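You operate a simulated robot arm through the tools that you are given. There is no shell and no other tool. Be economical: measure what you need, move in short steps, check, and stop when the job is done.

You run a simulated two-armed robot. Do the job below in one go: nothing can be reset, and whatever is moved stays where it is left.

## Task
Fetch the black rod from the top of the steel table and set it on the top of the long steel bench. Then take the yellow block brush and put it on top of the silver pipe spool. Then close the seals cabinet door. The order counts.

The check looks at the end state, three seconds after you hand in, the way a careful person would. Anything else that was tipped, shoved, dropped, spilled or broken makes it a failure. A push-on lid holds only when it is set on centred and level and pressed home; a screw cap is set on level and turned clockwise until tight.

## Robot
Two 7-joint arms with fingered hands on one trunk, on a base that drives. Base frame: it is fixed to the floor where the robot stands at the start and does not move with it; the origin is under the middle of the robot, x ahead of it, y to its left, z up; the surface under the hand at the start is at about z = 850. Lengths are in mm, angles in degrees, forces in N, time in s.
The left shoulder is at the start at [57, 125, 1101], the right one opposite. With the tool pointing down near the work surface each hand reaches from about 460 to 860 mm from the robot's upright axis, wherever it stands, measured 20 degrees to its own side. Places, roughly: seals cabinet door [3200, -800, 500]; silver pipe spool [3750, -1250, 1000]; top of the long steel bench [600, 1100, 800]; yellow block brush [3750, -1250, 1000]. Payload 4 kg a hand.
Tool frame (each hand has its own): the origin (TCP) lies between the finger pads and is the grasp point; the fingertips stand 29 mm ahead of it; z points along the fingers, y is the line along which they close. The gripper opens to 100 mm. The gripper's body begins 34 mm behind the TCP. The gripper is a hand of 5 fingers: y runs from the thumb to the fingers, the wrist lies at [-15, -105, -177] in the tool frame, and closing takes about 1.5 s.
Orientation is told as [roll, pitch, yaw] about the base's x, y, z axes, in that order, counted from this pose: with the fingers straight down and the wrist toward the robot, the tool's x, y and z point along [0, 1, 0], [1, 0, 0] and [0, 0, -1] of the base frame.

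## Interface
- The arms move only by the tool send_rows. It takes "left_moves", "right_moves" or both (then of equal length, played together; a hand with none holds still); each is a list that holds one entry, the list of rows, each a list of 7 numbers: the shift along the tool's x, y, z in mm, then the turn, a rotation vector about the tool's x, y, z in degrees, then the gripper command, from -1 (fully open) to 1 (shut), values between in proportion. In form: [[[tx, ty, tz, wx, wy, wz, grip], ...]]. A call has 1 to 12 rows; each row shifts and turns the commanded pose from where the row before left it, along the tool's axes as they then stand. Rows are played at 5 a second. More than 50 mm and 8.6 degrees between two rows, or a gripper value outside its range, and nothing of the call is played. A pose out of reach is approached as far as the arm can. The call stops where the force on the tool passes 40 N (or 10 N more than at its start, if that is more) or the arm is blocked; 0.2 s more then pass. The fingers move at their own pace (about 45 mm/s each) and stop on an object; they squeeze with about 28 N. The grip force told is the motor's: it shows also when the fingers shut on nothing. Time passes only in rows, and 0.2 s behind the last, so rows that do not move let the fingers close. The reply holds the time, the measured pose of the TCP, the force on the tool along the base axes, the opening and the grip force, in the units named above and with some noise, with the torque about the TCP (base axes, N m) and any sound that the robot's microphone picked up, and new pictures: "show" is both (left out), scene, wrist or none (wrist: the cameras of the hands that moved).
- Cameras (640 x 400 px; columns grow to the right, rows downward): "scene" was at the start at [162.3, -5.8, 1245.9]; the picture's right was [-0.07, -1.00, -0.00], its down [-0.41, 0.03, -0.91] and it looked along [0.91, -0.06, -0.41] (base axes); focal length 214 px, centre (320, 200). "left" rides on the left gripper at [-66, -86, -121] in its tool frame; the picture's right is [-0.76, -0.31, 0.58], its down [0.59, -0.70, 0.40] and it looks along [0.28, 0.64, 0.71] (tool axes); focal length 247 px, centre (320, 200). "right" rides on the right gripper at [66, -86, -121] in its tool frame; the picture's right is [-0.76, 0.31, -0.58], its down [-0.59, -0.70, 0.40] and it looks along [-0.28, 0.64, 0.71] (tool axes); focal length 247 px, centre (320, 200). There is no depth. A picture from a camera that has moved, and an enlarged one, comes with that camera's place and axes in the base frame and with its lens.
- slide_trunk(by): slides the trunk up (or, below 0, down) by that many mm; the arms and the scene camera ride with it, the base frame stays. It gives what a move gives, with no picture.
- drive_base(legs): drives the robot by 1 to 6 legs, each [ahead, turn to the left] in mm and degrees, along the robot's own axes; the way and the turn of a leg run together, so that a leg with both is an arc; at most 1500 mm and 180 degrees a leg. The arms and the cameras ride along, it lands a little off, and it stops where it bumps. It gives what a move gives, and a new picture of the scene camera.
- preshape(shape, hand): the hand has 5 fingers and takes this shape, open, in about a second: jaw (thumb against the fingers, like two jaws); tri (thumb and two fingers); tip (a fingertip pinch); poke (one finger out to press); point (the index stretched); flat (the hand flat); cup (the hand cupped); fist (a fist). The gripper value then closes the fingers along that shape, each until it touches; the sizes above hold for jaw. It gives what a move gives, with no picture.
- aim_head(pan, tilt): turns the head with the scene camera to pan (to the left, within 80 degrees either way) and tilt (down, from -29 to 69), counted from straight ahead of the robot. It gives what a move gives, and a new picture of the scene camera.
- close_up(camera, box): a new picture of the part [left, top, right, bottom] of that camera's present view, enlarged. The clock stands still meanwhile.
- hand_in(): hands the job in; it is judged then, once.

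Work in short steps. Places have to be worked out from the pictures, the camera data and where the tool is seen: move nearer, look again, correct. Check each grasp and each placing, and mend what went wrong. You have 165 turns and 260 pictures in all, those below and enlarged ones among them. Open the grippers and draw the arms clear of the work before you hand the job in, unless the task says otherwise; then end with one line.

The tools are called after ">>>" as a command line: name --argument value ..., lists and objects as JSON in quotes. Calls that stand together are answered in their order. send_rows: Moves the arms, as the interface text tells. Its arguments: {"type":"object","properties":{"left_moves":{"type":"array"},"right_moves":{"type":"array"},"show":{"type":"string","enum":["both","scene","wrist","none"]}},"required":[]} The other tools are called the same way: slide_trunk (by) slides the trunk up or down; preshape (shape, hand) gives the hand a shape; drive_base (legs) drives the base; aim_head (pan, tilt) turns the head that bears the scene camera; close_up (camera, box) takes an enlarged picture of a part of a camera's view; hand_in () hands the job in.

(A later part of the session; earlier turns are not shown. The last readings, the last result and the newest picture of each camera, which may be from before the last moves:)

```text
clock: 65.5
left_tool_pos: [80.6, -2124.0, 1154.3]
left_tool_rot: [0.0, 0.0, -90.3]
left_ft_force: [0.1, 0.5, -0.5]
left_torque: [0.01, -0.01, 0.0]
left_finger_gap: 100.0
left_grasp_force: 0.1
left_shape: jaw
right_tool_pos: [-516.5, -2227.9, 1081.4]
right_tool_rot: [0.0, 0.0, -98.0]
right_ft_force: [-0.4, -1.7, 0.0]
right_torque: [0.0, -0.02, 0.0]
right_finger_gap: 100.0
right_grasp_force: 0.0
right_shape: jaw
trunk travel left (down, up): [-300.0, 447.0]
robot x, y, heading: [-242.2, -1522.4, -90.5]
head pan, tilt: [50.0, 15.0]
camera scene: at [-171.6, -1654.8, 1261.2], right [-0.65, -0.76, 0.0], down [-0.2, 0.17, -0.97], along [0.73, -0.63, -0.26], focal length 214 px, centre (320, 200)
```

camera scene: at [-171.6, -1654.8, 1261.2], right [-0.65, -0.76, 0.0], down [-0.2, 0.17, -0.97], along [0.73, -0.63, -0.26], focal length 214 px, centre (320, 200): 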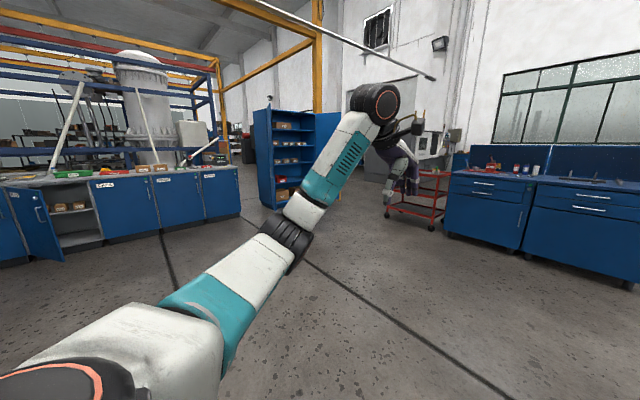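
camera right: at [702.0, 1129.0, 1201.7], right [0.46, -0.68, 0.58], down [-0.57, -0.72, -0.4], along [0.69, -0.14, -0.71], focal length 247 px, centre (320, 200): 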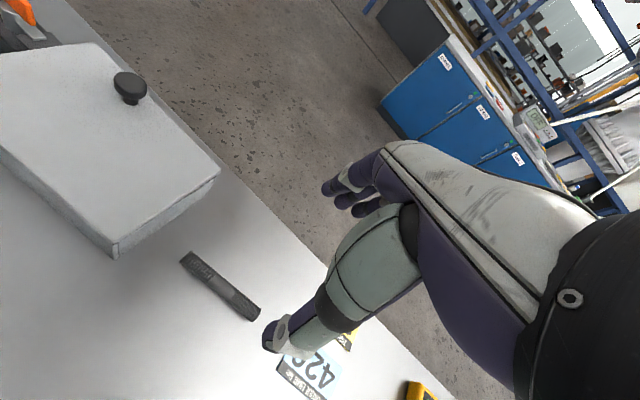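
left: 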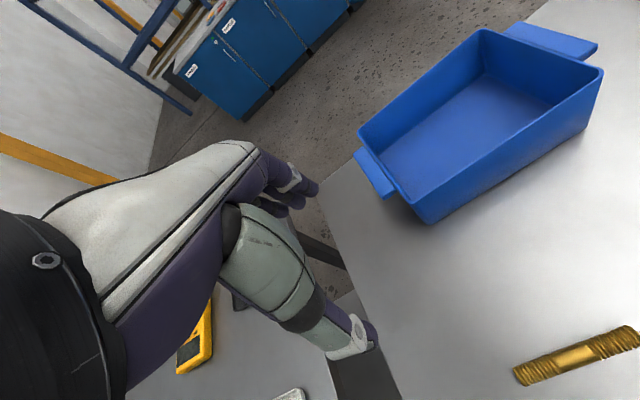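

Way ahead is clear. I turn to face the cabinet row and drive to about x=2300.

>>> drive_base --legs '[[0, 90], [1300, 0], [1250, 0]]'

>>> aim_head --pan 8 --tilt 10

```text
clock: 81.8
left_tool_pos: [2898.7, -1195.5, 1153.9]
left_tool_rot: [0.0, 0.0, 0.2]
left_ft_force: [-0.5, 0.0, 0.6]
left_torque: [-0.03, 0.02, -0.01]
left_finger_gap: 100.0
left_grasp_force: 0.0
left_shape: jaw
right_tool_pos: [3008.3, -1791.3, 1079.5]
right_tool_rot: [0.0, 0.0, -7.6]
right_ft_force: [-0.7, 0.0, 0.5]
right_torque: [-0.02, -0.01, 0.0]
right_finger_gap: 99.8
right_grasp_force: 0.1
right_shape: jaw
trunk travel left (down, up): [-300.0, 447.0]
robot x, y, heading: [2302.8, -1522.9, 0.3]
head pan, tilt: [50.0, 15.0]
camera scene: at [2431.8, -1451.4, 1261.2], right [0.77, -0.64, 0.0], down [-0.17, -0.2, -0.97], along [0.62, 0.74, -0.26], focal length 214 px, centre (320, 200)
```

scene: 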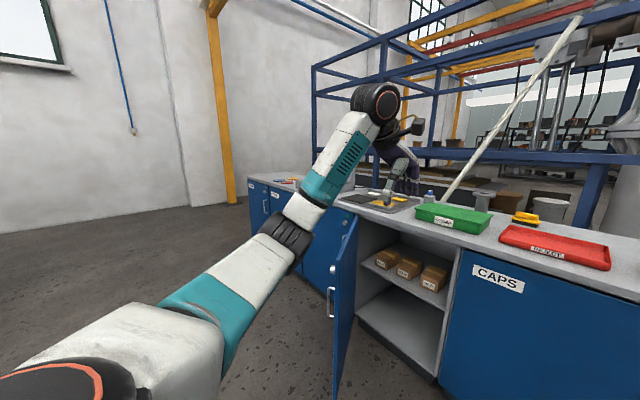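

```text
clock: 82.9
left_tool_pos: [2897.6, -1195.0, 1153.4]
left_tool_rot: [0.0, 0.0, 0.2]
left_ft_force: [-0.4, 1.2, -0.5]
left_torque: [0.0, 0.0, 0.02]
left_finger_gap: 99.8
left_grasp_force: 0.1
left_shape: jaw
right_tool_pos: [3008.9, -1791.1, 1081.1]
right_tool_rot: [-0.1, 0.0, -7.6]
right_ft_force: [0.2, 0.0, 0.2]
right_torque: [-0.01, -0.01, 0.05]
right_finger_gap: 99.5
right_grasp_force: 0.0
right_shape: jaw
trunk travel left (down, up): [-300.0, 447.0]
robot x, y, heading: [2304.4, -1526.2, 0.3]
head pan, tilt: [8.0, 10.0]
camera scene: at [2463.7, -1509.9, 1269.4], right [0.14, -0.99, 0.0], down [-0.17, -0.02, -0.98], along [0.97, 0.14, -0.17], focal length 214 px, centre (320, 200)
```

scene: 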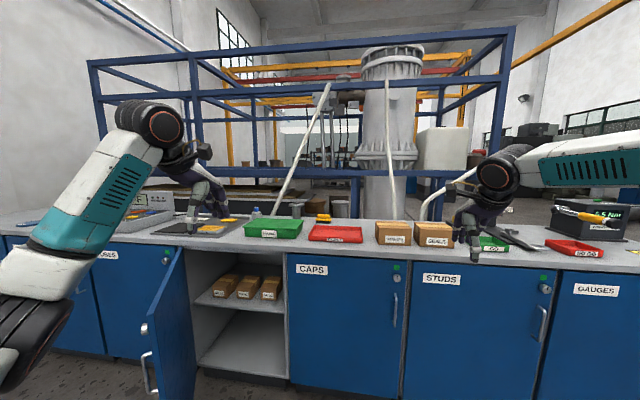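

The open cabinet is ahead-left; a yellow item lies on the counter. I zoom in.

>>> close_up --camera "scene" --box '[220, 170, 380, 270]'

>>> close_up --camera "scene" --box '[120, 180, 280, 280]'

>>> close_up --camera "scene" --box '[460, 180, 620, 280]'

```text
4.00 times, centred on (300, 220) of scene
camera zoom: at [2463.7, -1509.9, 1269.4], right [0.14, -0.99, 0.0], down [-0.17, -0.02, -0.98], along [0.97, 0.14, -0.17], focal length 858 px, centre (400, 120)
```

zoom: 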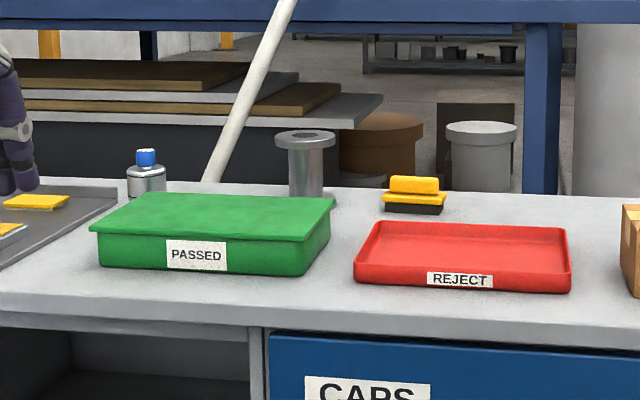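

```text
4.00 times, centred on (200, 230) of scene
camera zoom: at [2463.7, -1509.9, 1269.4], right [0.14, -0.99, 0.0], down [-0.17, -0.02, -0.98], along [0.97, 0.14, -0.17], focal length 858 px, centre (800, 80)
```

zoom: 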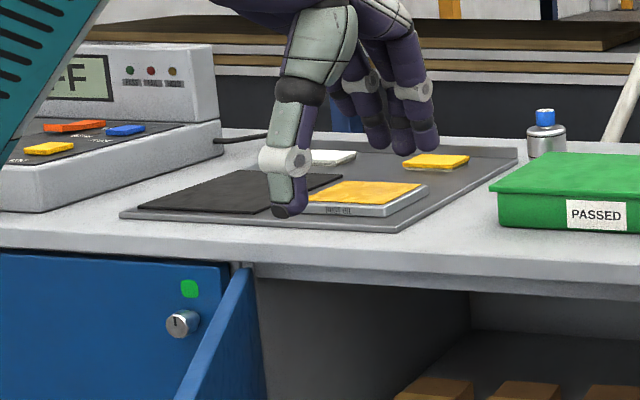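

```text
4.00 times, centred on (540, 230) of scene
camera zoom: at [2463.7, -1509.9, 1269.4], right [0.14, -0.99, 0.0], down [-0.17, -0.02, -0.98], along [0.97, 0.14, -0.17], focal length 858 px, centre (-560, 80)
```

zoom: 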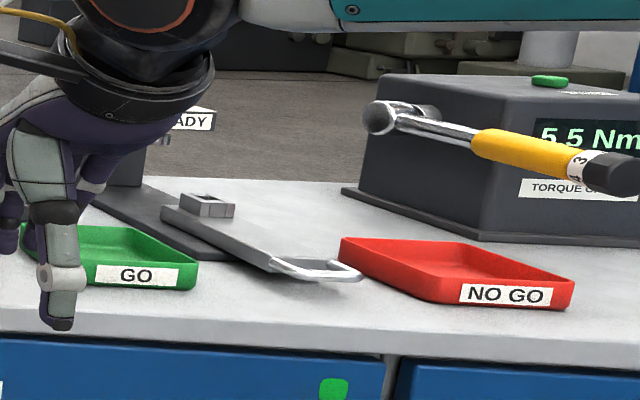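

Silver spool stands behind the green PASSED box (~(3790,-1160)), brush at about (3750,-1345) on the counter (z≈900). I look down to see the base's extent before closing in.

>>> aim_head --pan 0 --tilt 69

>>> aim_head --pan 35 --tilt 35

```text
clock: 84.2
left_tool_pos: [2898.4, -1196.2, 1153.6]
left_tool_rot: [0.0, 0.0, 0.1]
left_ft_force: [-0.3, 0.6, -0.1]
left_torque: [0.0, 0.01, 0.0]
left_finger_gap: 99.8
left_grasp_force: 0.1
left_shape: jaw
right_tool_pos: [3008.9, -1790.9, 1081.8]
right_tool_rot: [0.0, 0.0, -7.6]
right_ft_force: [0.2, 0.4, -0.5]
right_torque: [0.0, 0.02, 0.04]
right_finger_gap: 100.0
right_grasp_force: 0.1
right_shape: jaw
trunk travel left (down, up): [-300.0, 447.0]
robot x, y, heading: [2303.1, -1522.1, 0.1]
head pan, tilt: [0.0, 68.8]
camera scene: at [2427.6, -1523.0, 1185.6], right [0.0, -1.0, 0.0], down [-0.93, 0.0, -0.36], along [0.36, 0.0, -0.93], focal length 214 px, centre (320, 200)
```

scene: 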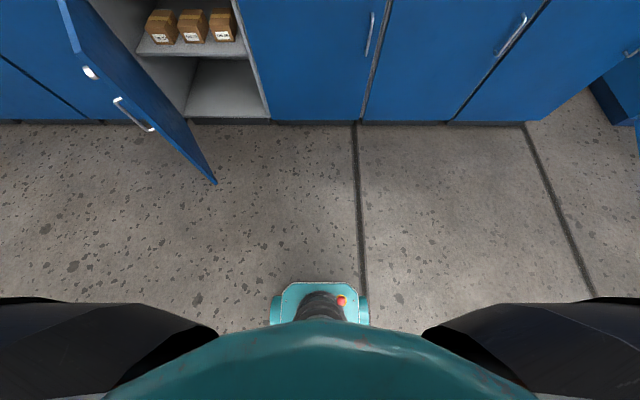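

```text
clock: 85.2
left_tool_pos: [2897.9, -1195.4, 1154.5]
left_tool_rot: [0.0, 0.0, 0.3]
left_ft_force: [1.0, -0.2, 0.2]
left_torque: [0.02, 0.01, 0.02]
left_finger_gap: 99.9
left_grasp_force: 0.1
left_shape: jaw
right_tool_pos: [3007.9, -1792.0, 1080.3]
right_tool_rot: [0.0, -0.1, -7.7]
right_ft_force: [-0.2, -0.1, 0.3]
right_torque: [0.02, 0.0, 0.02]
right_finger_gap: 100.0
right_grasp_force: 0.1
right_shape: jaw
trunk travel left (down, up): [-300.0, 447.0]
robot x, y, heading: [2303.8, -1524.5, 0.0]
head pan, tilt: [35.0, 35.0]
camera scene: at [2443.7, -1472.5, 1229.2], right [0.57, -0.82, 0.0], down [-0.47, -0.33, -0.82], along [0.67, 0.47, -0.57], focal length 214 px, centre (320, 200)
```

scene: 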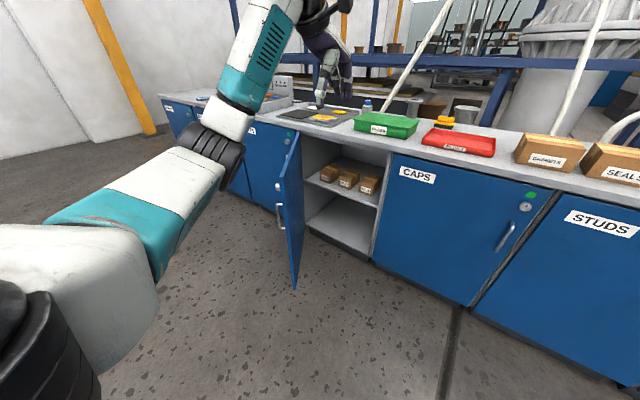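

The base front is only ~130 mm ahead of centre, so I can go close. The door's free end is near (2950,-930), clear of my lane. I raise the trunk a bit and drive ahead 650.

>>> slide_trunk --by 80

>>> drive_base --legs '[[650, 0]]'

>>> aim_head --pan 12 --tilt 25

```text
clock: 86.4
left_tool_pos: [2898.9, -1196.1, 1233.2]
left_tool_rot: [0.1, 0.0, 0.2]
left_ft_force: [0.3, -0.4, -0.2]
left_torque: [0.02, 0.02, -0.02]
left_finger_gap: 99.7
left_grasp_force: 0.0
left_shape: jaw
right_tool_pos: [3008.1, -1790.6, 1160.2]
right_tool_rot: [0.0, 0.1, -7.6]
right_ft_force: [-0.2, 0.5, 0.2]
right_torque: [0.02, 0.01, -0.01]
right_finger_gap: 99.8
right_grasp_force: 0.1
right_shape: jaw
trunk travel left (down, up): [-380.0, 367.0]
robot x, y, heading: [2297.5, -1521.1, -0.1]
head pan, tilt: [35.0, 35.0]
```

```text
clock: 90.0
left_tool_pos: [3551.1, -1201.7, 1233.3]
left_tool_rot: [0.0, 0.0, -0.1]
left_ft_force: [0.0, 0.1, -0.8]
left_torque: [0.01, -0.02, -0.02]
left_finger_gap: 99.8
left_grasp_force: 0.1
left_shape: jaw
right_tool_pos: [3655.9, -1796.7, 1160.2]
right_tool_rot: [0.0, -0.1, -8.0]
right_ft_force: [0.1, 0.2, 0.3]
right_torque: [-0.02, 0.0, 0.0]
right_finger_gap: 99.8
right_grasp_force: 0.0
right_shape: jaw
trunk travel left (down, up): [-380.0, 367.0]
robot x, y, heading: [2953.1, -1525.9, -0.6]
head pan, tilt: [35.0, 35.0]
camera scene: at [3075.6, -1474.2, 1310.9], right [0.57, -0.82, 0.0], down [-0.47, -0.33, -0.82], along [0.67, 0.47, -0.57], focal length 214 px, centre (320, 200)
```

scene: 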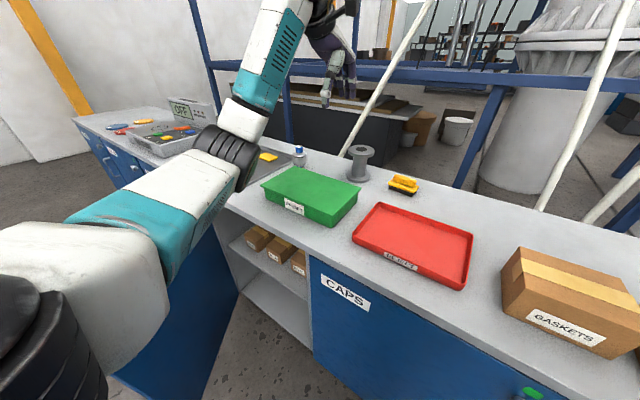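

```text
clock: 90.9
left_tool_pos: [3549.7, -1200.2, 1233.2]
left_tool_rot: [0.0, 0.0, -0.2]
left_ft_force: [0.3, 0.6, 0.5]
left_torque: [-0.01, 0.0, 0.02]
left_finger_gap: 99.5
left_grasp_force: 0.0
left_shape: jaw
right_tool_pos: [3656.3, -1797.8, 1160.7]
right_tool_rot: [-0.1, 0.0, -8.0]
right_ft_force: [0.5, -1.0, -0.8]
right_torque: [-0.02, -0.05, -0.01]
right_finger_gap: 99.6
right_grasp_force: 0.0
right_shape: jaw
trunk travel left (down, up): [-380.0, 367.0]
robot x, y, heading: [2954.3, -1524.4, -0.4]
head pan, tilt: [12.0, 25.0]
camera scene: at [3092.9, -1505.6, 1326.6], right [0.2, -0.98, 0.0], down [-0.41, -0.09, -0.91], along [0.89, 0.18, -0.42], focal length 214 px, centre (320, 200)
```

scene: 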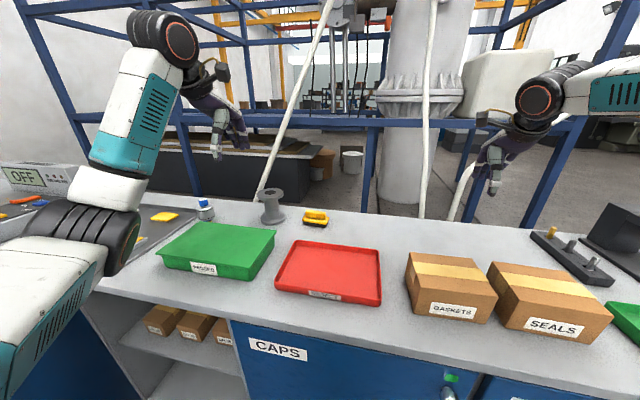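

Triangulation: brush at ~(3765,-1350), spool top ~(3811,-1163,1000). I drive closer with a small leftward shift so the left arm reaches both.

>>> drive_base --legs '[[0, 18], [130, 0], [0, -18]]'

>>> aim_head --pan 15 --tilt 35

```text
clock: 94.2
left_tool_pos: [3672.8, -1160.9, 1234.3]
left_tool_rot: [0.0, 0.0, -0.2]
left_ft_force: [-0.2, -1.1, 0.5]
left_torque: [0.0, -0.01, -0.01]
left_finger_gap: 99.9
left_grasp_force: 0.0
left_shape: jaw
right_tool_pos: [3780.2, -1757.6, 1160.1]
right_tool_rot: [0.0, -0.1, -8.0]
right_ft_force: [-0.8, 0.6, -0.5]
right_torque: [0.0, 0.03, 0.03]
right_finger_gap: 99.9
right_grasp_force: 0.1
right_shape: jaw
trunk travel left (down, up): [-380.0, 367.0]
robot x, y, heading: [3079.3, -1482.8, -0.1]
head pan, tilt: [12.0, 25.0]
camera scene: at [3217.0, -1466.6, 1326.7], right [0.2, -0.98, 0.0], down [-0.41, -0.09, -0.91], along [0.89, 0.18, -0.42], focal length 214 px, centre (320, 200)
```

scene: 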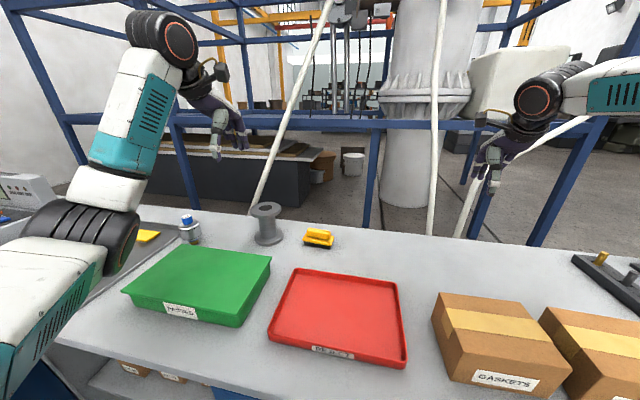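

```text
clock: 94.9
left_tool_pos: [3673.9, -1161.5, 1233.7]
left_tool_rot: [0.0, 0.0, -0.3]
left_ft_force: [0.5, 0.1, 0.1]
left_torque: [0.0, -0.01, -0.01]
left_finger_gap: 99.9
left_grasp_force: 0.0
left_shape: jaw
right_tool_pos: [3780.1, -1756.3, 1161.6]
right_tool_rot: [0.0, 0.1, -8.0]
right_ft_force: [0.6, -0.1, 0.3]
right_torque: [0.01, -0.01, 0.01]
right_finger_gap: 99.8
right_grasp_force: 0.0
right_shape: jaw
trunk travel left (down, up): [-380.0, 367.0]
robot x, y, heading: [3079.2, -1485.2, -0.1]
head pan, tilt: [15.0, 35.0]
camera scene: at [3211.9, -1462.5, 1311.0], right [0.25, -0.97, 0.0], down [-0.55, -0.14, -0.82], along [0.79, 0.21, -0.57], focal length 214 px, centre (320, 200)
```

scene: 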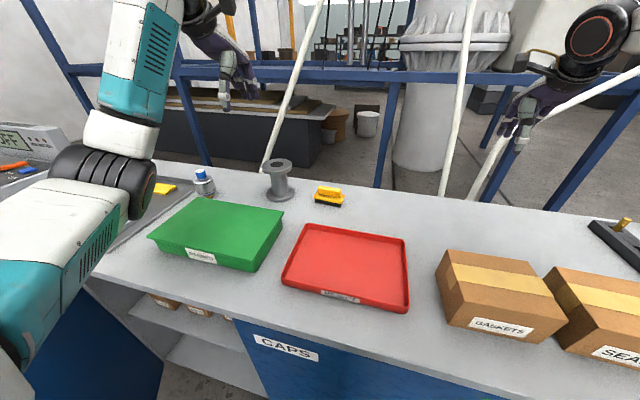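

>>> close_up --camera "scene" --box '[240, 140, 400, 240]'

```text
4.00 times, centred on (320, 190) of scene
camera zoom: at [3211.9, -1462.5, 1311.0], right [0.25, -0.97, 0.0], down [-0.55, -0.14, -0.82], along [0.79, 0.21, -0.57], focal length 858 px, centre (320, 240)
```

zoom: 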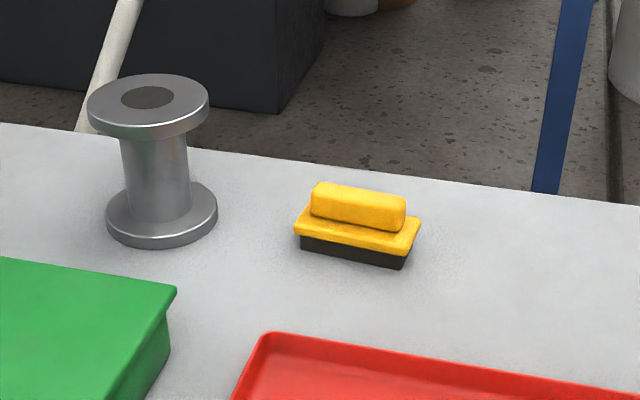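

Refined: brush centre ~(3785,-1342), top z≈945, counter ≈897; spool top centre (3807,-1158,1000). I bring the left hand above the brush.

>>> send_rows --left_moves '[[[-36.2, 22.2, 0, 0, 0, 0, -1], [-36.2, 22.2, 0, 0, 0, 0, -1], [-36.2, 22.2, 0, 0, 0, 0, -1], [-36.2, 22.2, 0, 0, 0, 0, -1], [-36.2, 22.2, 0, 0, 0, 0, -1], [0, 0, 45, 0, 0, 0, -1], [0, 0, 45, 0, 0, 0, -1], [0, 0, 45, 0, 0, 0, -1], [0, 0, 45, 0, 0, 0, -1], [0, 0, 40, 0, 0, 0, -1], [0, 0, 0, 0, 0, 0, -1]]]' --show "both"

>>> close_up --camera "scene" --box '[240, 120, 400, 220]'

```text
clock: 97.3
left_tool_pos: [3784.4, -1341.9, 1014.4]
left_tool_rot: [0.0, -0.1, -0.2]
left_ft_force: [0.1, 0.6, -0.1]
left_torque: [-0.02, -0.01, 0.05]
left_finger_gap: 99.7
left_grasp_force: 0.1
left_shape: jaw
right_tool_pos: [3779.2, -1757.2, 1160.6]
right_tool_rot: [0.0, 0.0, -8.1]
right_ft_force: [-0.3, -0.4, -0.7]
right_torque: [-0.05, 0.0, 0.01]
right_finger_gap: 100.1
right_grasp_force: 0.0
right_shape: jaw
trunk travel left (down, up): [-380.0, 367.0]
robot x, y, heading: [3074.4, -1485.2, -0.2]
head pan, tilt: [15.0, 35.0]
camera scene: at [3211.7, -1462.6, 1311.0], right [0.25, -0.97, 0.0], down [-0.56, -0.14, -0.82], along [0.79, 0.21, -0.57], focal length 214 px, centre (320, 200)
camera left: at [3698.2, -1407.8, 1135.8], right [-0.31, -0.76, -0.58], down [-0.7, 0.59, -0.4], along [0.64, 0.28, -0.71], focal length 247 px, centre (320, 200)
```

scene: 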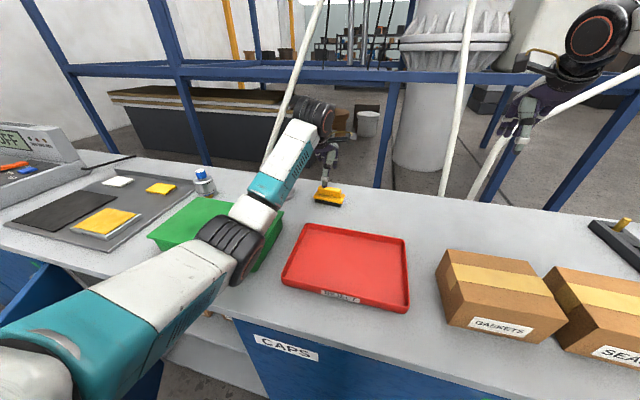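
left: 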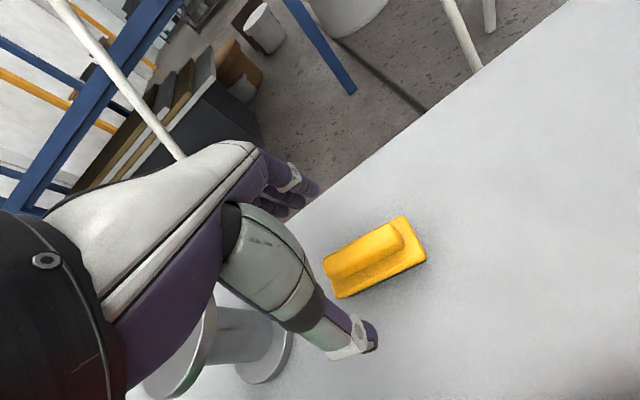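

```text
4.00 times, centred on (320, 170) of scene
camera zoom: at [3211.7, -1462.6, 1311.0], right [0.25, -0.97, 0.0], down [-0.56, -0.14, -0.82], along [0.79, 0.21, -0.57], focal length 858 px, centre (320, 320)
```

zoom: 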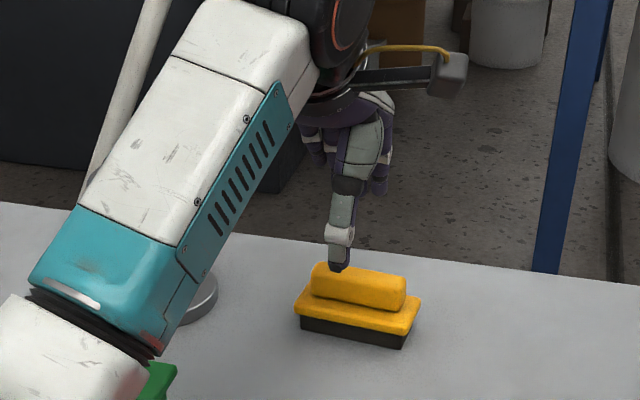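

Wrist view refines it: brush centre ~(3793,-1346), turned about -5°. I correct, lower 45 mm and check arm clearance to the spool.

>>> send_rows --left_moves '[[[-4, 9, 0, 0, 0, 4.8, -1], [0, 0, 25, 0, 0, 0, -1], [0, 0, 20, 0, 0, 0, -1], [0, 0, 0, 0, 0, 0, -1]]]' --show "both"

>>> close_up --camera "scene" --box '[200, 120, 360, 220]'

```text
clock: 98.3
left_tool_pos: [3793.2, -1345.8, 968.6]
left_tool_rot: [0.0, -0.1, -5.1]
left_ft_force: [0.2, -0.6, 0.3]
left_torque: [0.0, 0.01, -0.02]
left_finger_gap: 100.0
left_grasp_force: 0.0
left_shape: jaw
right_tool_pos: [3779.4, -1757.9, 1160.0]
right_tool_rot: [0.0, 0.0, -7.9]
right_ft_force: [-0.5, 0.2, 0.2]
right_torque: [-0.02, 0.03, -0.03]
right_finger_gap: 99.9
right_grasp_force: 0.0
right_shape: jaw
trunk travel left (down, up): [-380.0, 367.0]
robot x, y, heading: [3077.9, -1484.5, -0.4]
head pan, tilt: [15.0, 35.0]
camera scene: at [3211.9, -1462.5, 1310.9], right [0.25, -0.97, 0.0], down [-0.56, -0.15, -0.82], along [0.79, 0.21, -0.57], focal length 214 px, centre (320, 200)
camera left: at [3702.6, -1404.1, 1090.4], right [-0.37, -0.73, -0.58], down [-0.65, 0.65, -0.4], along [0.66, 0.23, -0.71], focal length 247 px, centre (320, 200)
```

scene: 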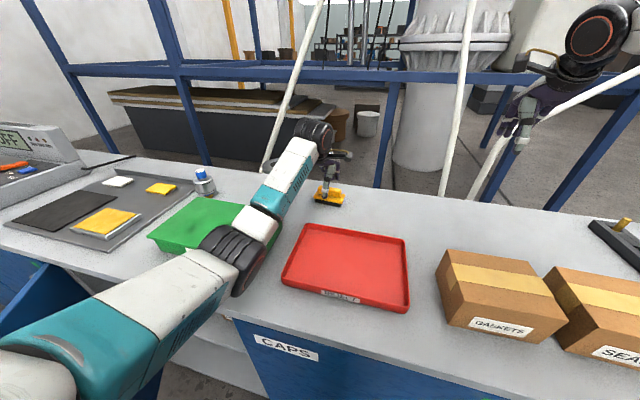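
left: 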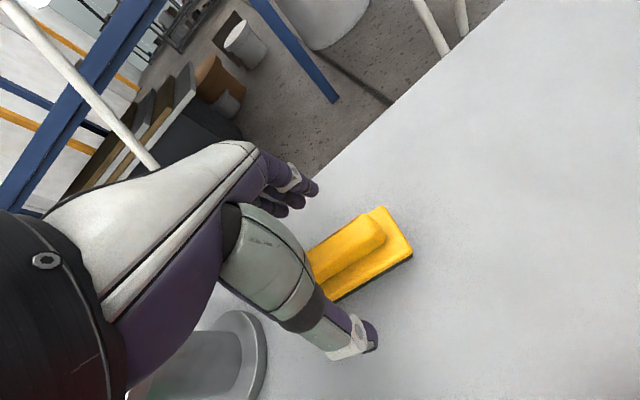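

```text
4.00 times, centred on (280, 170) of scene
camera zoom: at [3211.9, -1462.5, 1310.9], right [0.25, -0.97, 0.0], down [-0.56, -0.15, -0.82], along [0.79, 0.21, -0.57], focal length 858 px, centre (480, 320)
```

zoom: 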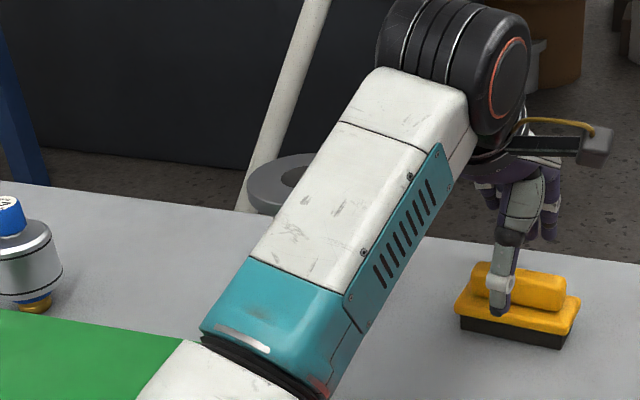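

The elbow may come close to the green box if I lower further, so I raise the trunk 130 mm first, then bring the hand back down.

>>> slide_trunk --by 130

>>> send_rows --left_moves '[[[0, 0, 45, 0, 0, 0, -1], [0, 0, 45, 0, 0, 0, -1], [0, 0, 35, 0, 0, 0, -1], [0, 0, 0, 0, 0, 0, -1]]]' --show "both"

```text
clock: 99.9
left_tool_pos: [3793.7, -1345.7, 1097.1]
left_tool_rot: [0.0, 0.0, -5.0]
left_ft_force: [-0.2, 0.3, -0.4]
left_torque: [0.01, -0.02, -0.02]
left_finger_gap: 99.7
left_grasp_force: 0.1
left_shape: jaw
right_tool_pos: [3779.8, -1757.8, 1290.3]
right_tool_rot: [0.0, 0.1, -8.0]
right_ft_force: [0.1, 0.3, 0.0]
right_torque: [0.01, 0.02, 0.0]
right_finger_gap: 99.8
right_grasp_force: 0.1
right_shape: jaw
trunk travel left (down, up): [-510.0, 237.0]
robot x, y, heading: [3077.3, -1482.4, -0.5]
head pan, tilt: [15.0, 35.0]
```

```text
clock: 100.9
left_tool_pos: [3794.2, -1346.1, 973.8]
left_tool_rot: [0.0, -0.1, -5.0]
left_ft_force: [0.5, 1.4, 0.1]
left_torque: [-0.02, -0.02, 0.01]
left_finger_gap: 99.8
left_grasp_force: 0.1
left_shape: jaw
right_tool_pos: [3781.9, -1757.2, 1289.5]
right_tool_rot: [0.0, 0.0, -8.0]
right_ft_force: [0.0, -0.2, 0.2]
right_torque: [0.02, 0.0, -0.02]
right_finger_gap: 100.0
right_grasp_force: 0.1
right_shape: jaw
trunk travel left (down, up): [-510.0, 237.0]
robot x, y, heading: [3077.7, -1483.4, -0.2]
head pan, tilt: [15.0, 35.0]
camera scene: at [3193.8, -1462.4, 1442.5], right [0.25, -0.97, 0.0], down [-0.56, -0.15, -0.82], along [0.79, 0.21, -0.57], focal length 214 px, centre (320, 200)
camera left: at [3702.6, -1404.3, 1096.2], right [-0.37, -0.73, -0.58], down [-0.65, 0.65, -0.4], along [0.66, 0.23, -0.71], focal length 247 px, centre (320, 200)
```

scene: 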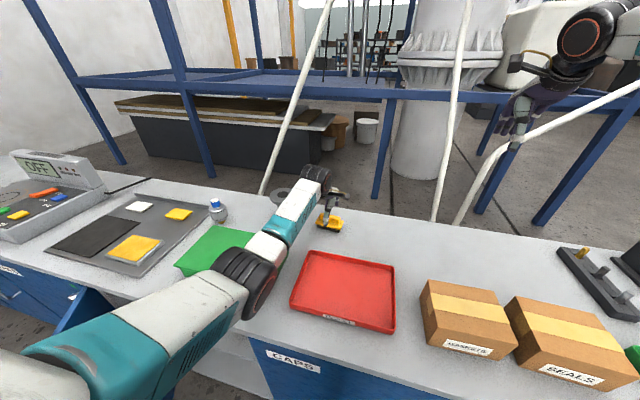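
left: 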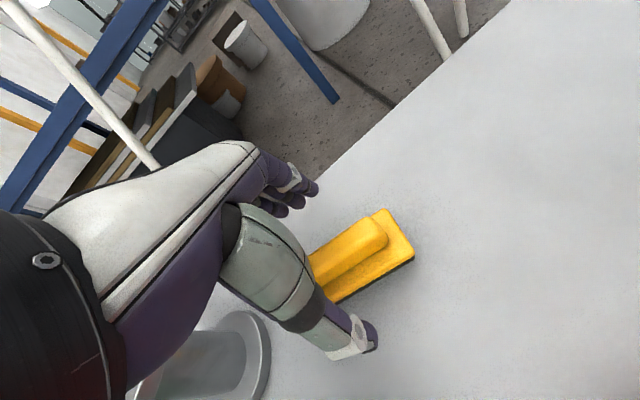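

Elbow has more clearance now. Lower to ~938 and close.

>>> send_rows --left_moves '[[[0, 0, 15, 0, 0, 0, -1], [0, 0, 12, 0, 0, 0, -1], [0, 0, 8, 0, 0, 0, -1], [0, 0, 0, 0, 0, 0, -1]]]' --show "wrist"

>>> close_up --camera "scene" --box '[220, 160, 380, 260]'

```text
clock: 101.9
left_tool_pos: [3794.3, -1345.5, 938.4]
left_tool_rot: [0.0, 0.0, -5.0]
left_ft_force: [0.2, 0.6, 0.3]
left_torque: [-0.03, -0.02, -0.03]
left_finger_gap: 99.7
left_grasp_force: 0.1
left_shape: jaw
right_tool_pos: [3779.4, -1757.4, 1290.3]
right_tool_rot: [0.0, 0.0, -8.0]
right_ft_force: [-0.4, 0.6, -0.8]
right_torque: [0.01, 0.01, -0.02]
right_finger_gap: 100.0
right_grasp_force: 0.0
right_shape: jaw
trunk travel left (down, up): [-510.0, 237.0]
robot x, y, heading: [3076.7, -1484.4, -0.2]
head pan, tilt: [15.0, 35.0]
camera left: at [3702.9, -1403.9, 1060.6], right [-0.37, -0.73, -0.58], down [-0.65, 0.65, -0.4], along [0.66, 0.23, -0.71], focal length 247 px, centre (320, 200)
```

left: 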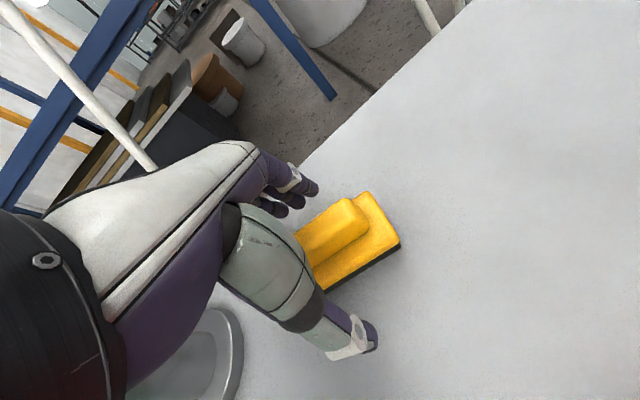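

```text
4.00 times, centred on (300, 210) of scene
camera zoom: at [3194.0, -1462.4, 1442.4], right [0.25, -0.97, 0.0], down [-0.56, -0.15, -0.82], along [0.79, 0.21, -0.57], focal length 858 px, centre (400, 160)
```

zoom: 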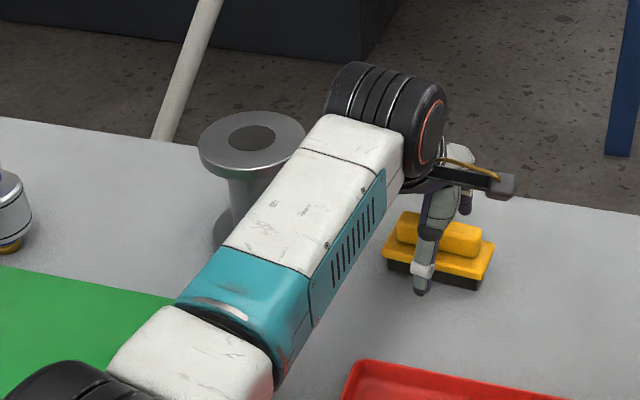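

Brush is centred between thumb and fingers. Close.

>>> send_rows --left_moves '[[[0, 0, 0, 0, 0, 0, 1], [0, 0, 0, 0, 0, 0, 1], [0, 0, 0, 0, 0, 0, 1], [0, 0, 0, 0, 0, 0, 1], [0, 0, 0, 0, 0, 0, 1], [0, 0, 0, 0, 0, 0, 1], [0, 0, 0, 0, 0, 0, 1], [0, 0, 0, 0, 0, 0, 1]]]' --show "wrist"

>>> close_up --camera "scene" --box '[280, 180, 380, 250]'

```text
clock: 103.7
left_tool_pos: [3793.5, -1345.0, 939.8]
left_tool_rot: [0.1, 0.0, -5.0]
left_ft_force: [0.4, 0.4, 0.6]
left_torque: [-0.02, 0.07, -0.04]
left_finger_gap: 17.0
left_grasp_force: 28.5
left_shape: jaw
right_tool_pos: [3780.4, -1757.7, 1290.7]
right_tool_rot: [0.1, -0.1, -8.0]
right_ft_force: [0.4, 0.8, -0.2]
right_torque: [0.0, -0.01, -0.02]
right_finger_gap: 99.9
right_grasp_force: 0.0
right_shape: jaw
trunk travel left (down, up): [-510.0, 237.0]
robot x, y, heading: [3077.2, -1485.9, -0.3]
head pan, tilt: [15.0, 35.0]
camera left: at [3702.9, -1403.8, 1060.9], right [-0.37, -0.73, -0.58], down [-0.65, 0.65, -0.4], along [0.66, 0.23, -0.71], focal length 247 px, centre (320, 200)
```

left: 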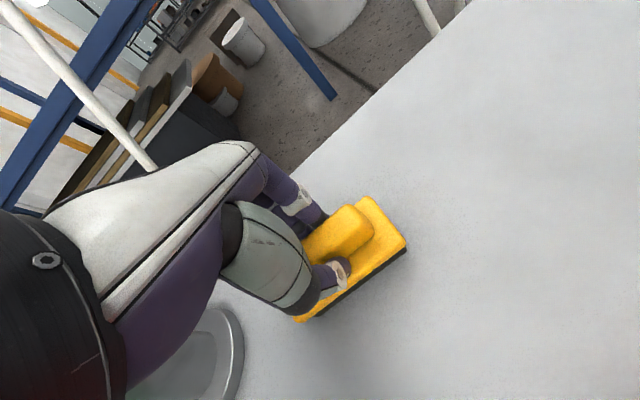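

```text
5.71 times, centred on (330, 215) of scene
camera zoom: at [3193.9, -1462.3, 1442.4], right [0.25, -0.97, 0.0], down [-0.56, -0.15, -0.82], along [0.79, 0.21, -0.57], focal length 1226 px, centre (263, 114)
```

zoom: 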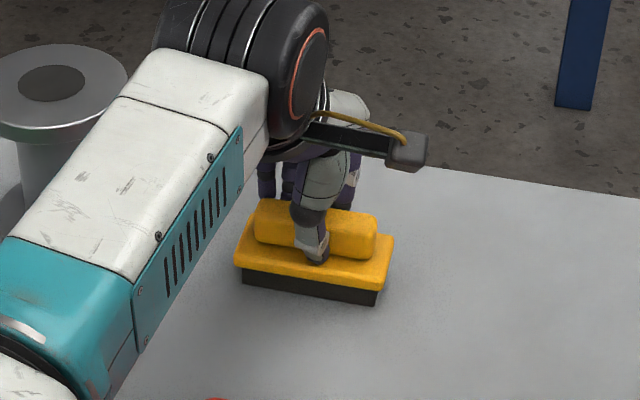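

The fingers hold the handle. Lift 150 mm and check.

>>> send_rows --left_moves '[[[0, 0, -20, 0, 0, 0, 1], [0, 0, -40, 0, 0, 0, 1], [0, 0, -45, 0, 0, 0, 1], [0, 0, -45, 0, 0, 0, 1], [0, 0, 0, 0, 0, 0, 1]]]' --show "both"

>>> close_up --camera "scene" --box '[240, 140, 400, 240]'

```text
clock: 104.9
left_tool_pos: [3794.5, -1345.6, 1087.4]
left_tool_rot: [0.0, -0.1, -5.0]
left_ft_force: [-0.3, 0.0, -1.5]
left_torque: [-0.02, -0.02, 0.02]
left_finger_gap: 16.7
left_grasp_force: 27.4
left_shape: jaw
right_tool_pos: [3780.4, -1757.4, 1290.0]
right_tool_rot: [0.1, 0.0, -8.0]
right_ft_force: [-0.5, 0.4, -0.8]
right_torque: [0.0, 0.02, 0.01]
right_finger_gap: 100.0
right_grasp_force: 0.1
right_shape: jaw
trunk travel left (down, up): [-510.0, 237.0]
robot x, y, heading: [3074.2, -1486.5, -0.2]
head pan, tilt: [15.0, 35.0]
camera scene: at [3194.5, -1462.2, 1442.3], right [0.25, -0.97, 0.0], down [-0.56, -0.15, -0.82], along [0.79, 0.21, -0.57], focal length 214 px, centre (320, 200)
camera left: at [3703.5, -1403.0, 1210.2], right [-0.37, -0.73, -0.58], down [-0.65, 0.65, -0.4], along [0.66, 0.23, -0.71], focal length 247 px, centre (320, 200)
```

scene: 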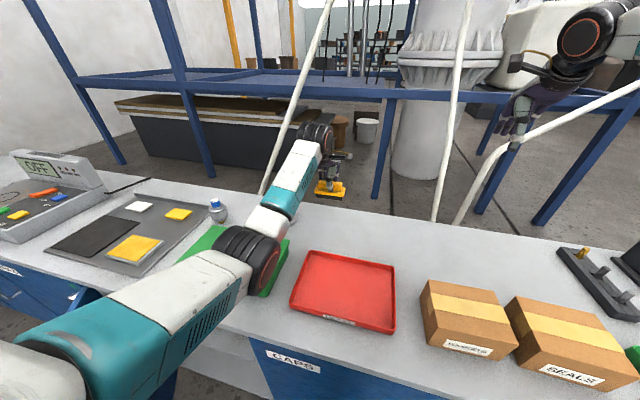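
left: 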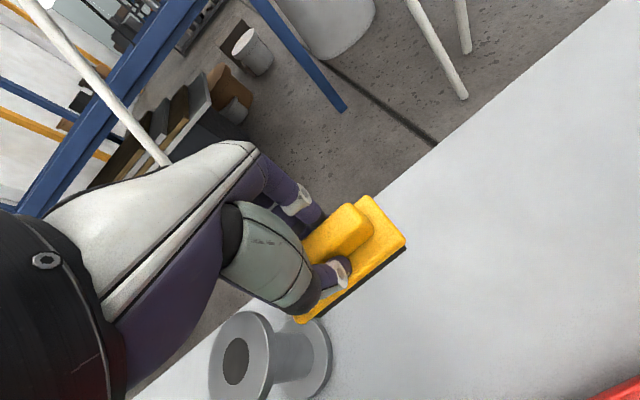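

```text
4.00 times, centred on (320, 190) of scene
camera zoom: at [3194.5, -1462.2, 1442.3], right [0.25, -0.97, 0.0], down [-0.56, -0.15, -0.82], along [0.79, 0.21, -0.57], focal length 858 px, centre (320, 240)
```

zoom: 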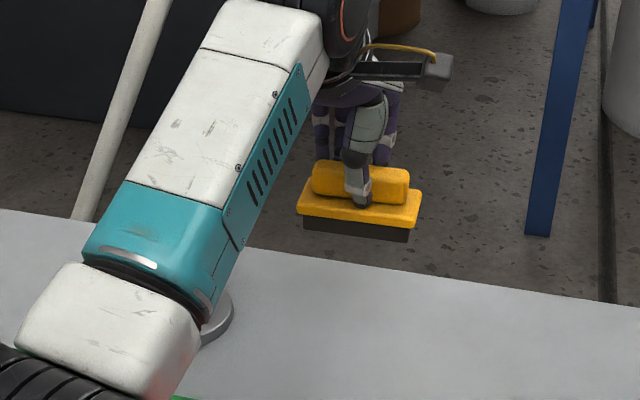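

Brush held level. Spool centre confirmed (3805,-1158). I move the brush over it, at 44 mm clearance.

>>> send_rows --left_moves '[[[46.5, -1.3, 0, 0, 0, 0, 1], [46.5, -1.3, 0, 0, 0, 0, 1], [46.5, -1.3, 0, 0, 0, 0, 1], [46.5, -1.3, 0, 0, 0, 0, 1], [0, 0, 0, 0, 0, 0, 1]]]' --show "both"

>>> close_up --camera "scene" --box '[200, 130, 360, 230]'

```text
clock: 106.1
left_tool_pos: [3805.3, -1160.3, 1089.9]
left_tool_rot: [0.0, -0.1, -4.9]
left_ft_force: [0.6, 1.1, -1.3]
left_torque: [0.02, 0.0, 0.02]
left_finger_gap: 17.1
left_grasp_force: 28.4
left_shape: jaw
right_tool_pos: [3780.9, -1757.8, 1290.4]
right_tool_rot: [0.1, -0.1, -8.0]
right_ft_force: [0.1, -1.1, -0.3]
right_torque: [-0.04, 0.04, -0.04]
right_finger_gap: 100.0
right_grasp_force: 0.0
right_shape: jaw
trunk travel left (down, up): [-510.0, 237.0]
robot x, y, heading: [3071.9, -1486.4, -0.5]
head pan, tilt: [15.0, 35.0]
camera scene: at [3194.2, -1463.0, 1442.4], right [0.25, -0.97, 0.0], down [-0.56, -0.14, -0.82], along [0.79, 0.21, -0.57], focal length 214 px, centre (320, 200)
camera left: at [3713.5, -1218.1, 1211.7], right [-0.37, -0.73, -0.58], down [-0.65, 0.65, -0.4], along [0.66, 0.23, -0.71], focal length 247 px, centre (320, 200)
```

scene: 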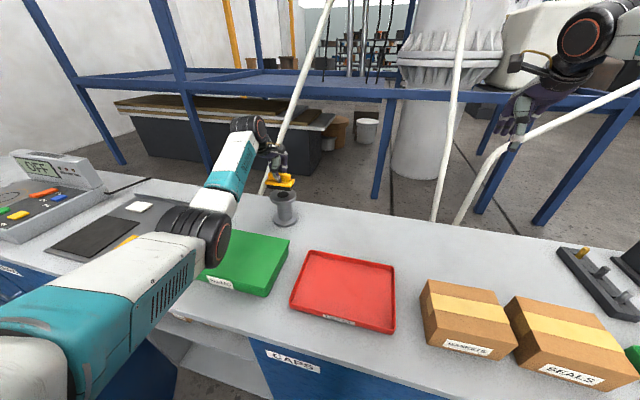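
left: 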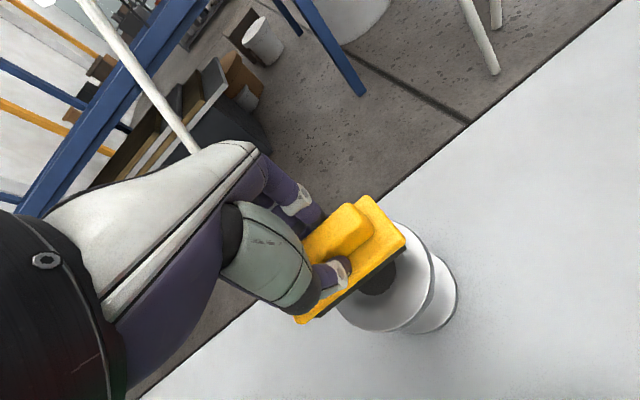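

```text
4.00 times, centred on (280, 180) of scene
camera zoom: at [3194.2, -1463.0, 1442.4], right [0.25, -0.97, 0.0], down [-0.56, -0.14, -0.82], along [0.79, 0.21, -0.57], focal length 858 px, centre (480, 280)
```

zoom: 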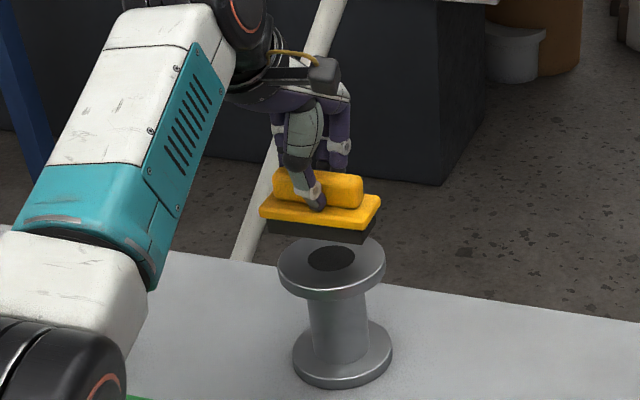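

Brush centre is ~(3799,-1162) vs the spool centre (3806,-1157); I shift slightly and lower to near contact.

>>> send_rows --left_moves '[[[5.5, 6.5, 0, 0, 0, 0, 1], [0, 0, 20, 0, 0, 0, 1], [0, 0, 15, 0, 0, 0, 1], [0, 0, 0, 0, 0, 0, 1]]]' --show "wrist"

>>> close_up --camera "scene" --box '[200, 130, 360, 230]'

```text
clock: 107.1
left_tool_pos: [3811.2, -1154.7, 1058.7]
left_tool_rot: [0.2, -0.5, -4.9]
left_ft_force: [0.2, 2.8, 15.0]
left_torque: [-0.04, 0.28, -0.08]
left_finger_gap: 17.3
left_grasp_force: 27.9
left_shape: jaw
right_tool_pos: [3778.1, -1758.1, 1291.6]
right_tool_rot: [-0.1, -0.1, -8.0]
right_ft_force: [0.5, 0.0, -0.8]
right_torque: [-0.01, -0.03, -0.02]
right_finger_gap: 99.7
right_grasp_force: 0.0
right_shape: jaw
trunk travel left (down, up): [-510.0, 237.0]
robot x, y, heading: [3078.3, -1485.7, -0.4]
head pan, tilt: [15.0, 35.0]
camera left: at [3719.5, -1212.7, 1179.9], right [-0.37, -0.73, -0.58], down [-0.65, 0.65, -0.4], along [0.67, 0.23, -0.71], focal length 247 px, centre (320, 200)
```

left: 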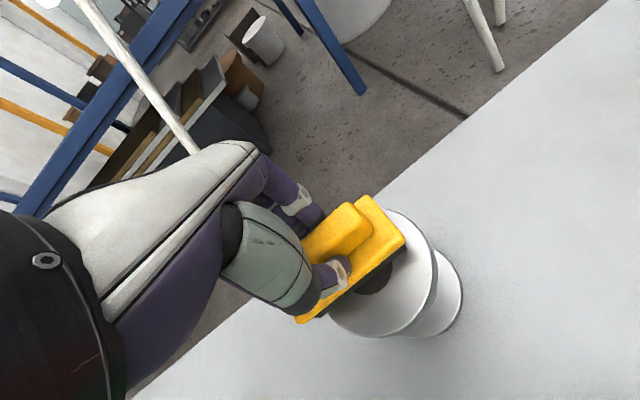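

```text
4.00 times, centred on (280, 180) of scene
camera zoom: at [3192.2, -1462.7, 1442.8], right [0.25, -0.97, 0.0], down [-0.55, -0.14, -0.82], along [0.79, 0.21, -0.57], focal length 858 px, centre (480, 280)
```

zoom: 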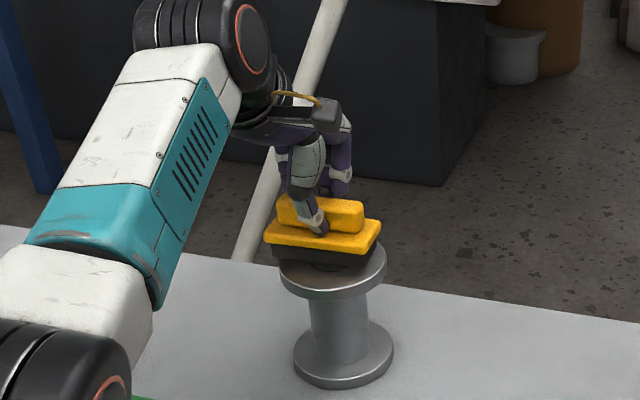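

Contact already at z 1059, so the spool top is ~1014 and its centre re-computes to ~(3789,-1168). I lift 12 mm, shift back (-16,-11) and look.

>>> send_rows --left_moves '[[[0, 0, -14, 0, 0, 0, 1], [-12, -15, 0, 0, 0, 0, 1], [0, 0, 0, 0, 0, 0, 1]]]' --show "wrist"

>>> close_up --camera "scene" --box '[230, 150, 330, 220]'

```text
clock: 107.9
left_tool_pos: [3795.2, -1165.3, 1067.6]
left_tool_rot: [0.0, 0.0, -4.9]
left_ft_force: [0.3, -0.2, -0.6]
left_torque: [-0.03, 0.0, 0.01]
left_finger_gap: 16.8
left_grasp_force: 28.0
left_shape: jaw
right_tool_pos: [3781.2, -1756.3, 1289.3]
right_tool_rot: [0.0, 0.0, -8.0]
right_ft_force: [-0.5, -0.4, -0.3]
right_torque: [0.01, 0.02, 0.03]
right_finger_gap: 99.5
right_grasp_force: 0.1
right_shape: jaw
trunk travel left (down, up): [-510.0, 237.0]
robot x, y, heading: [3077.5, -1486.9, 0.1]
head pan, tilt: [15.0, 35.0]
camera left: at [3704.9, -1223.2, 1188.7], right [-0.37, -0.73, -0.58], down [-0.65, 0.65, -0.4], along [0.66, 0.23, -0.71], focal length 247 px, centre (320, 200)
```

left: 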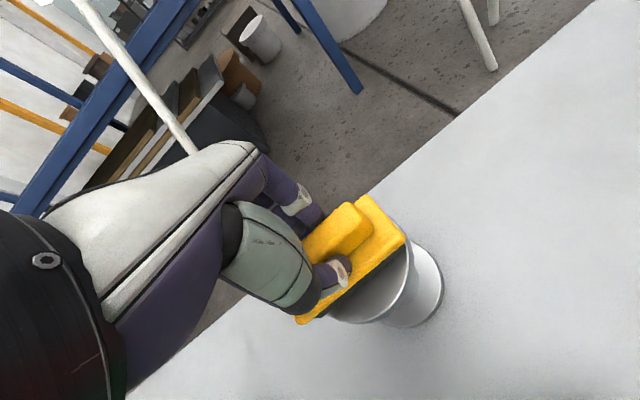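

```text
5.71 times, centred on (280, 185) of scene
camera zoom: at [3194.8, -1462.2, 1442.3], right [0.25, -0.97, 0.0], down [-0.56, -0.15, -0.82], along [0.79, 0.21, -0.57], focal length 1226 px, centre (549, 286)
```

zoom: 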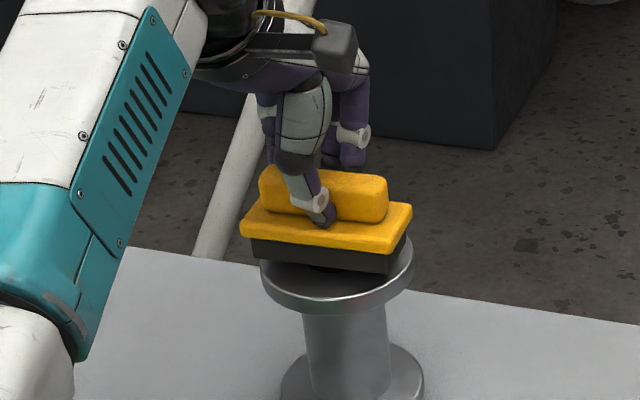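

In the scene view the brush is ~6 mm too far left of the flange centre; depth is about right. I shift and lower to contact.

>>> send_rows --left_moves '[[[-6, -3, 0, 0, 0, 0, 1], [0, 0, 5, 0, 0, 0, 1], [0, 0, 3, 0, 0, 0, 1], [0, 0, 2, 0, 0, 0, 1], [0, 0, 0, 0, 0, 0, 1]]]' --show "wrist"

>>> close_up --camera "scene" --box '[230, 150, 330, 220]'

```text
clock: 109.1
left_tool_pos: [3792.0, -1170.3, 1058.8]
left_tool_rot: [0.0, -0.1, -4.9]
left_ft_force: [0.9, -0.6, 2.7]
left_torque: [-0.06, 0.06, 0.02]
left_finger_gap: 16.9
left_grasp_force: 27.8
left_shape: jaw
right_tool_pos: [3781.4, -1756.2, 1291.8]
right_tool_rot: [0.1, -0.1, -7.9]
right_ft_force: [-1.2, 0.3, -0.4]
right_torque: [0.02, -0.02, -0.02]
right_finger_gap: 99.7
right_grasp_force: 0.1
right_shape: jaw
trunk travel left (down, up): [-510.0, 237.0]
robot x, y, heading: [3071.0, -1485.2, -0.3]
head pan, tilt: [15.0, 35.0]
camera left: at [3701.0, -1229.2, 1180.6], right [-0.37, -0.73, -0.58], down [-0.65, 0.65, -0.4], along [0.67, 0.23, -0.71], focal length 247 px, centre (320, 200)
```

left: 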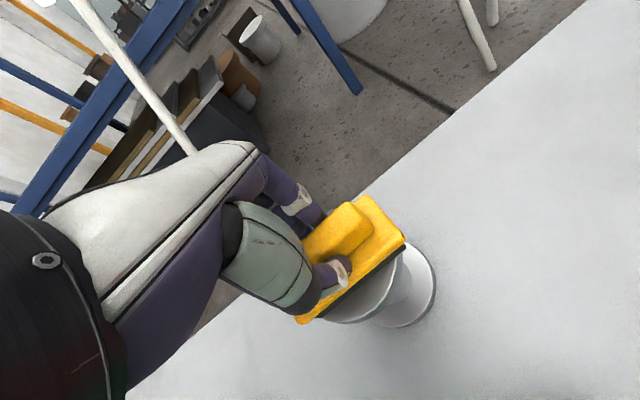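

```text
5.71 times, centred on (280, 185) of scene
camera zoom: at [3193.7, -1462.5, 1442.5], right [0.25, -0.97, 0.0], down [-0.56, -0.15, -0.82], along [0.79, 0.21, -0.57], focal length 1226 px, centre (549, 286)
```

zoom: 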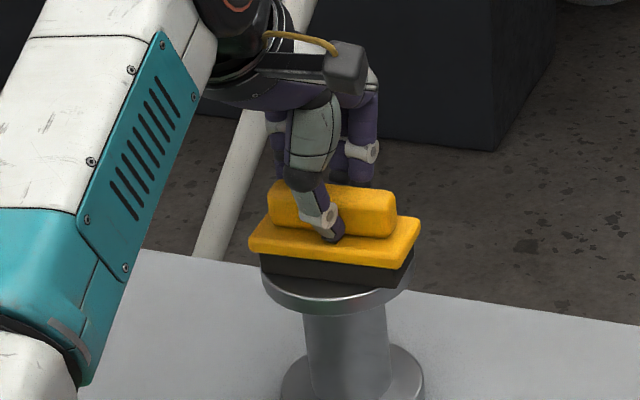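

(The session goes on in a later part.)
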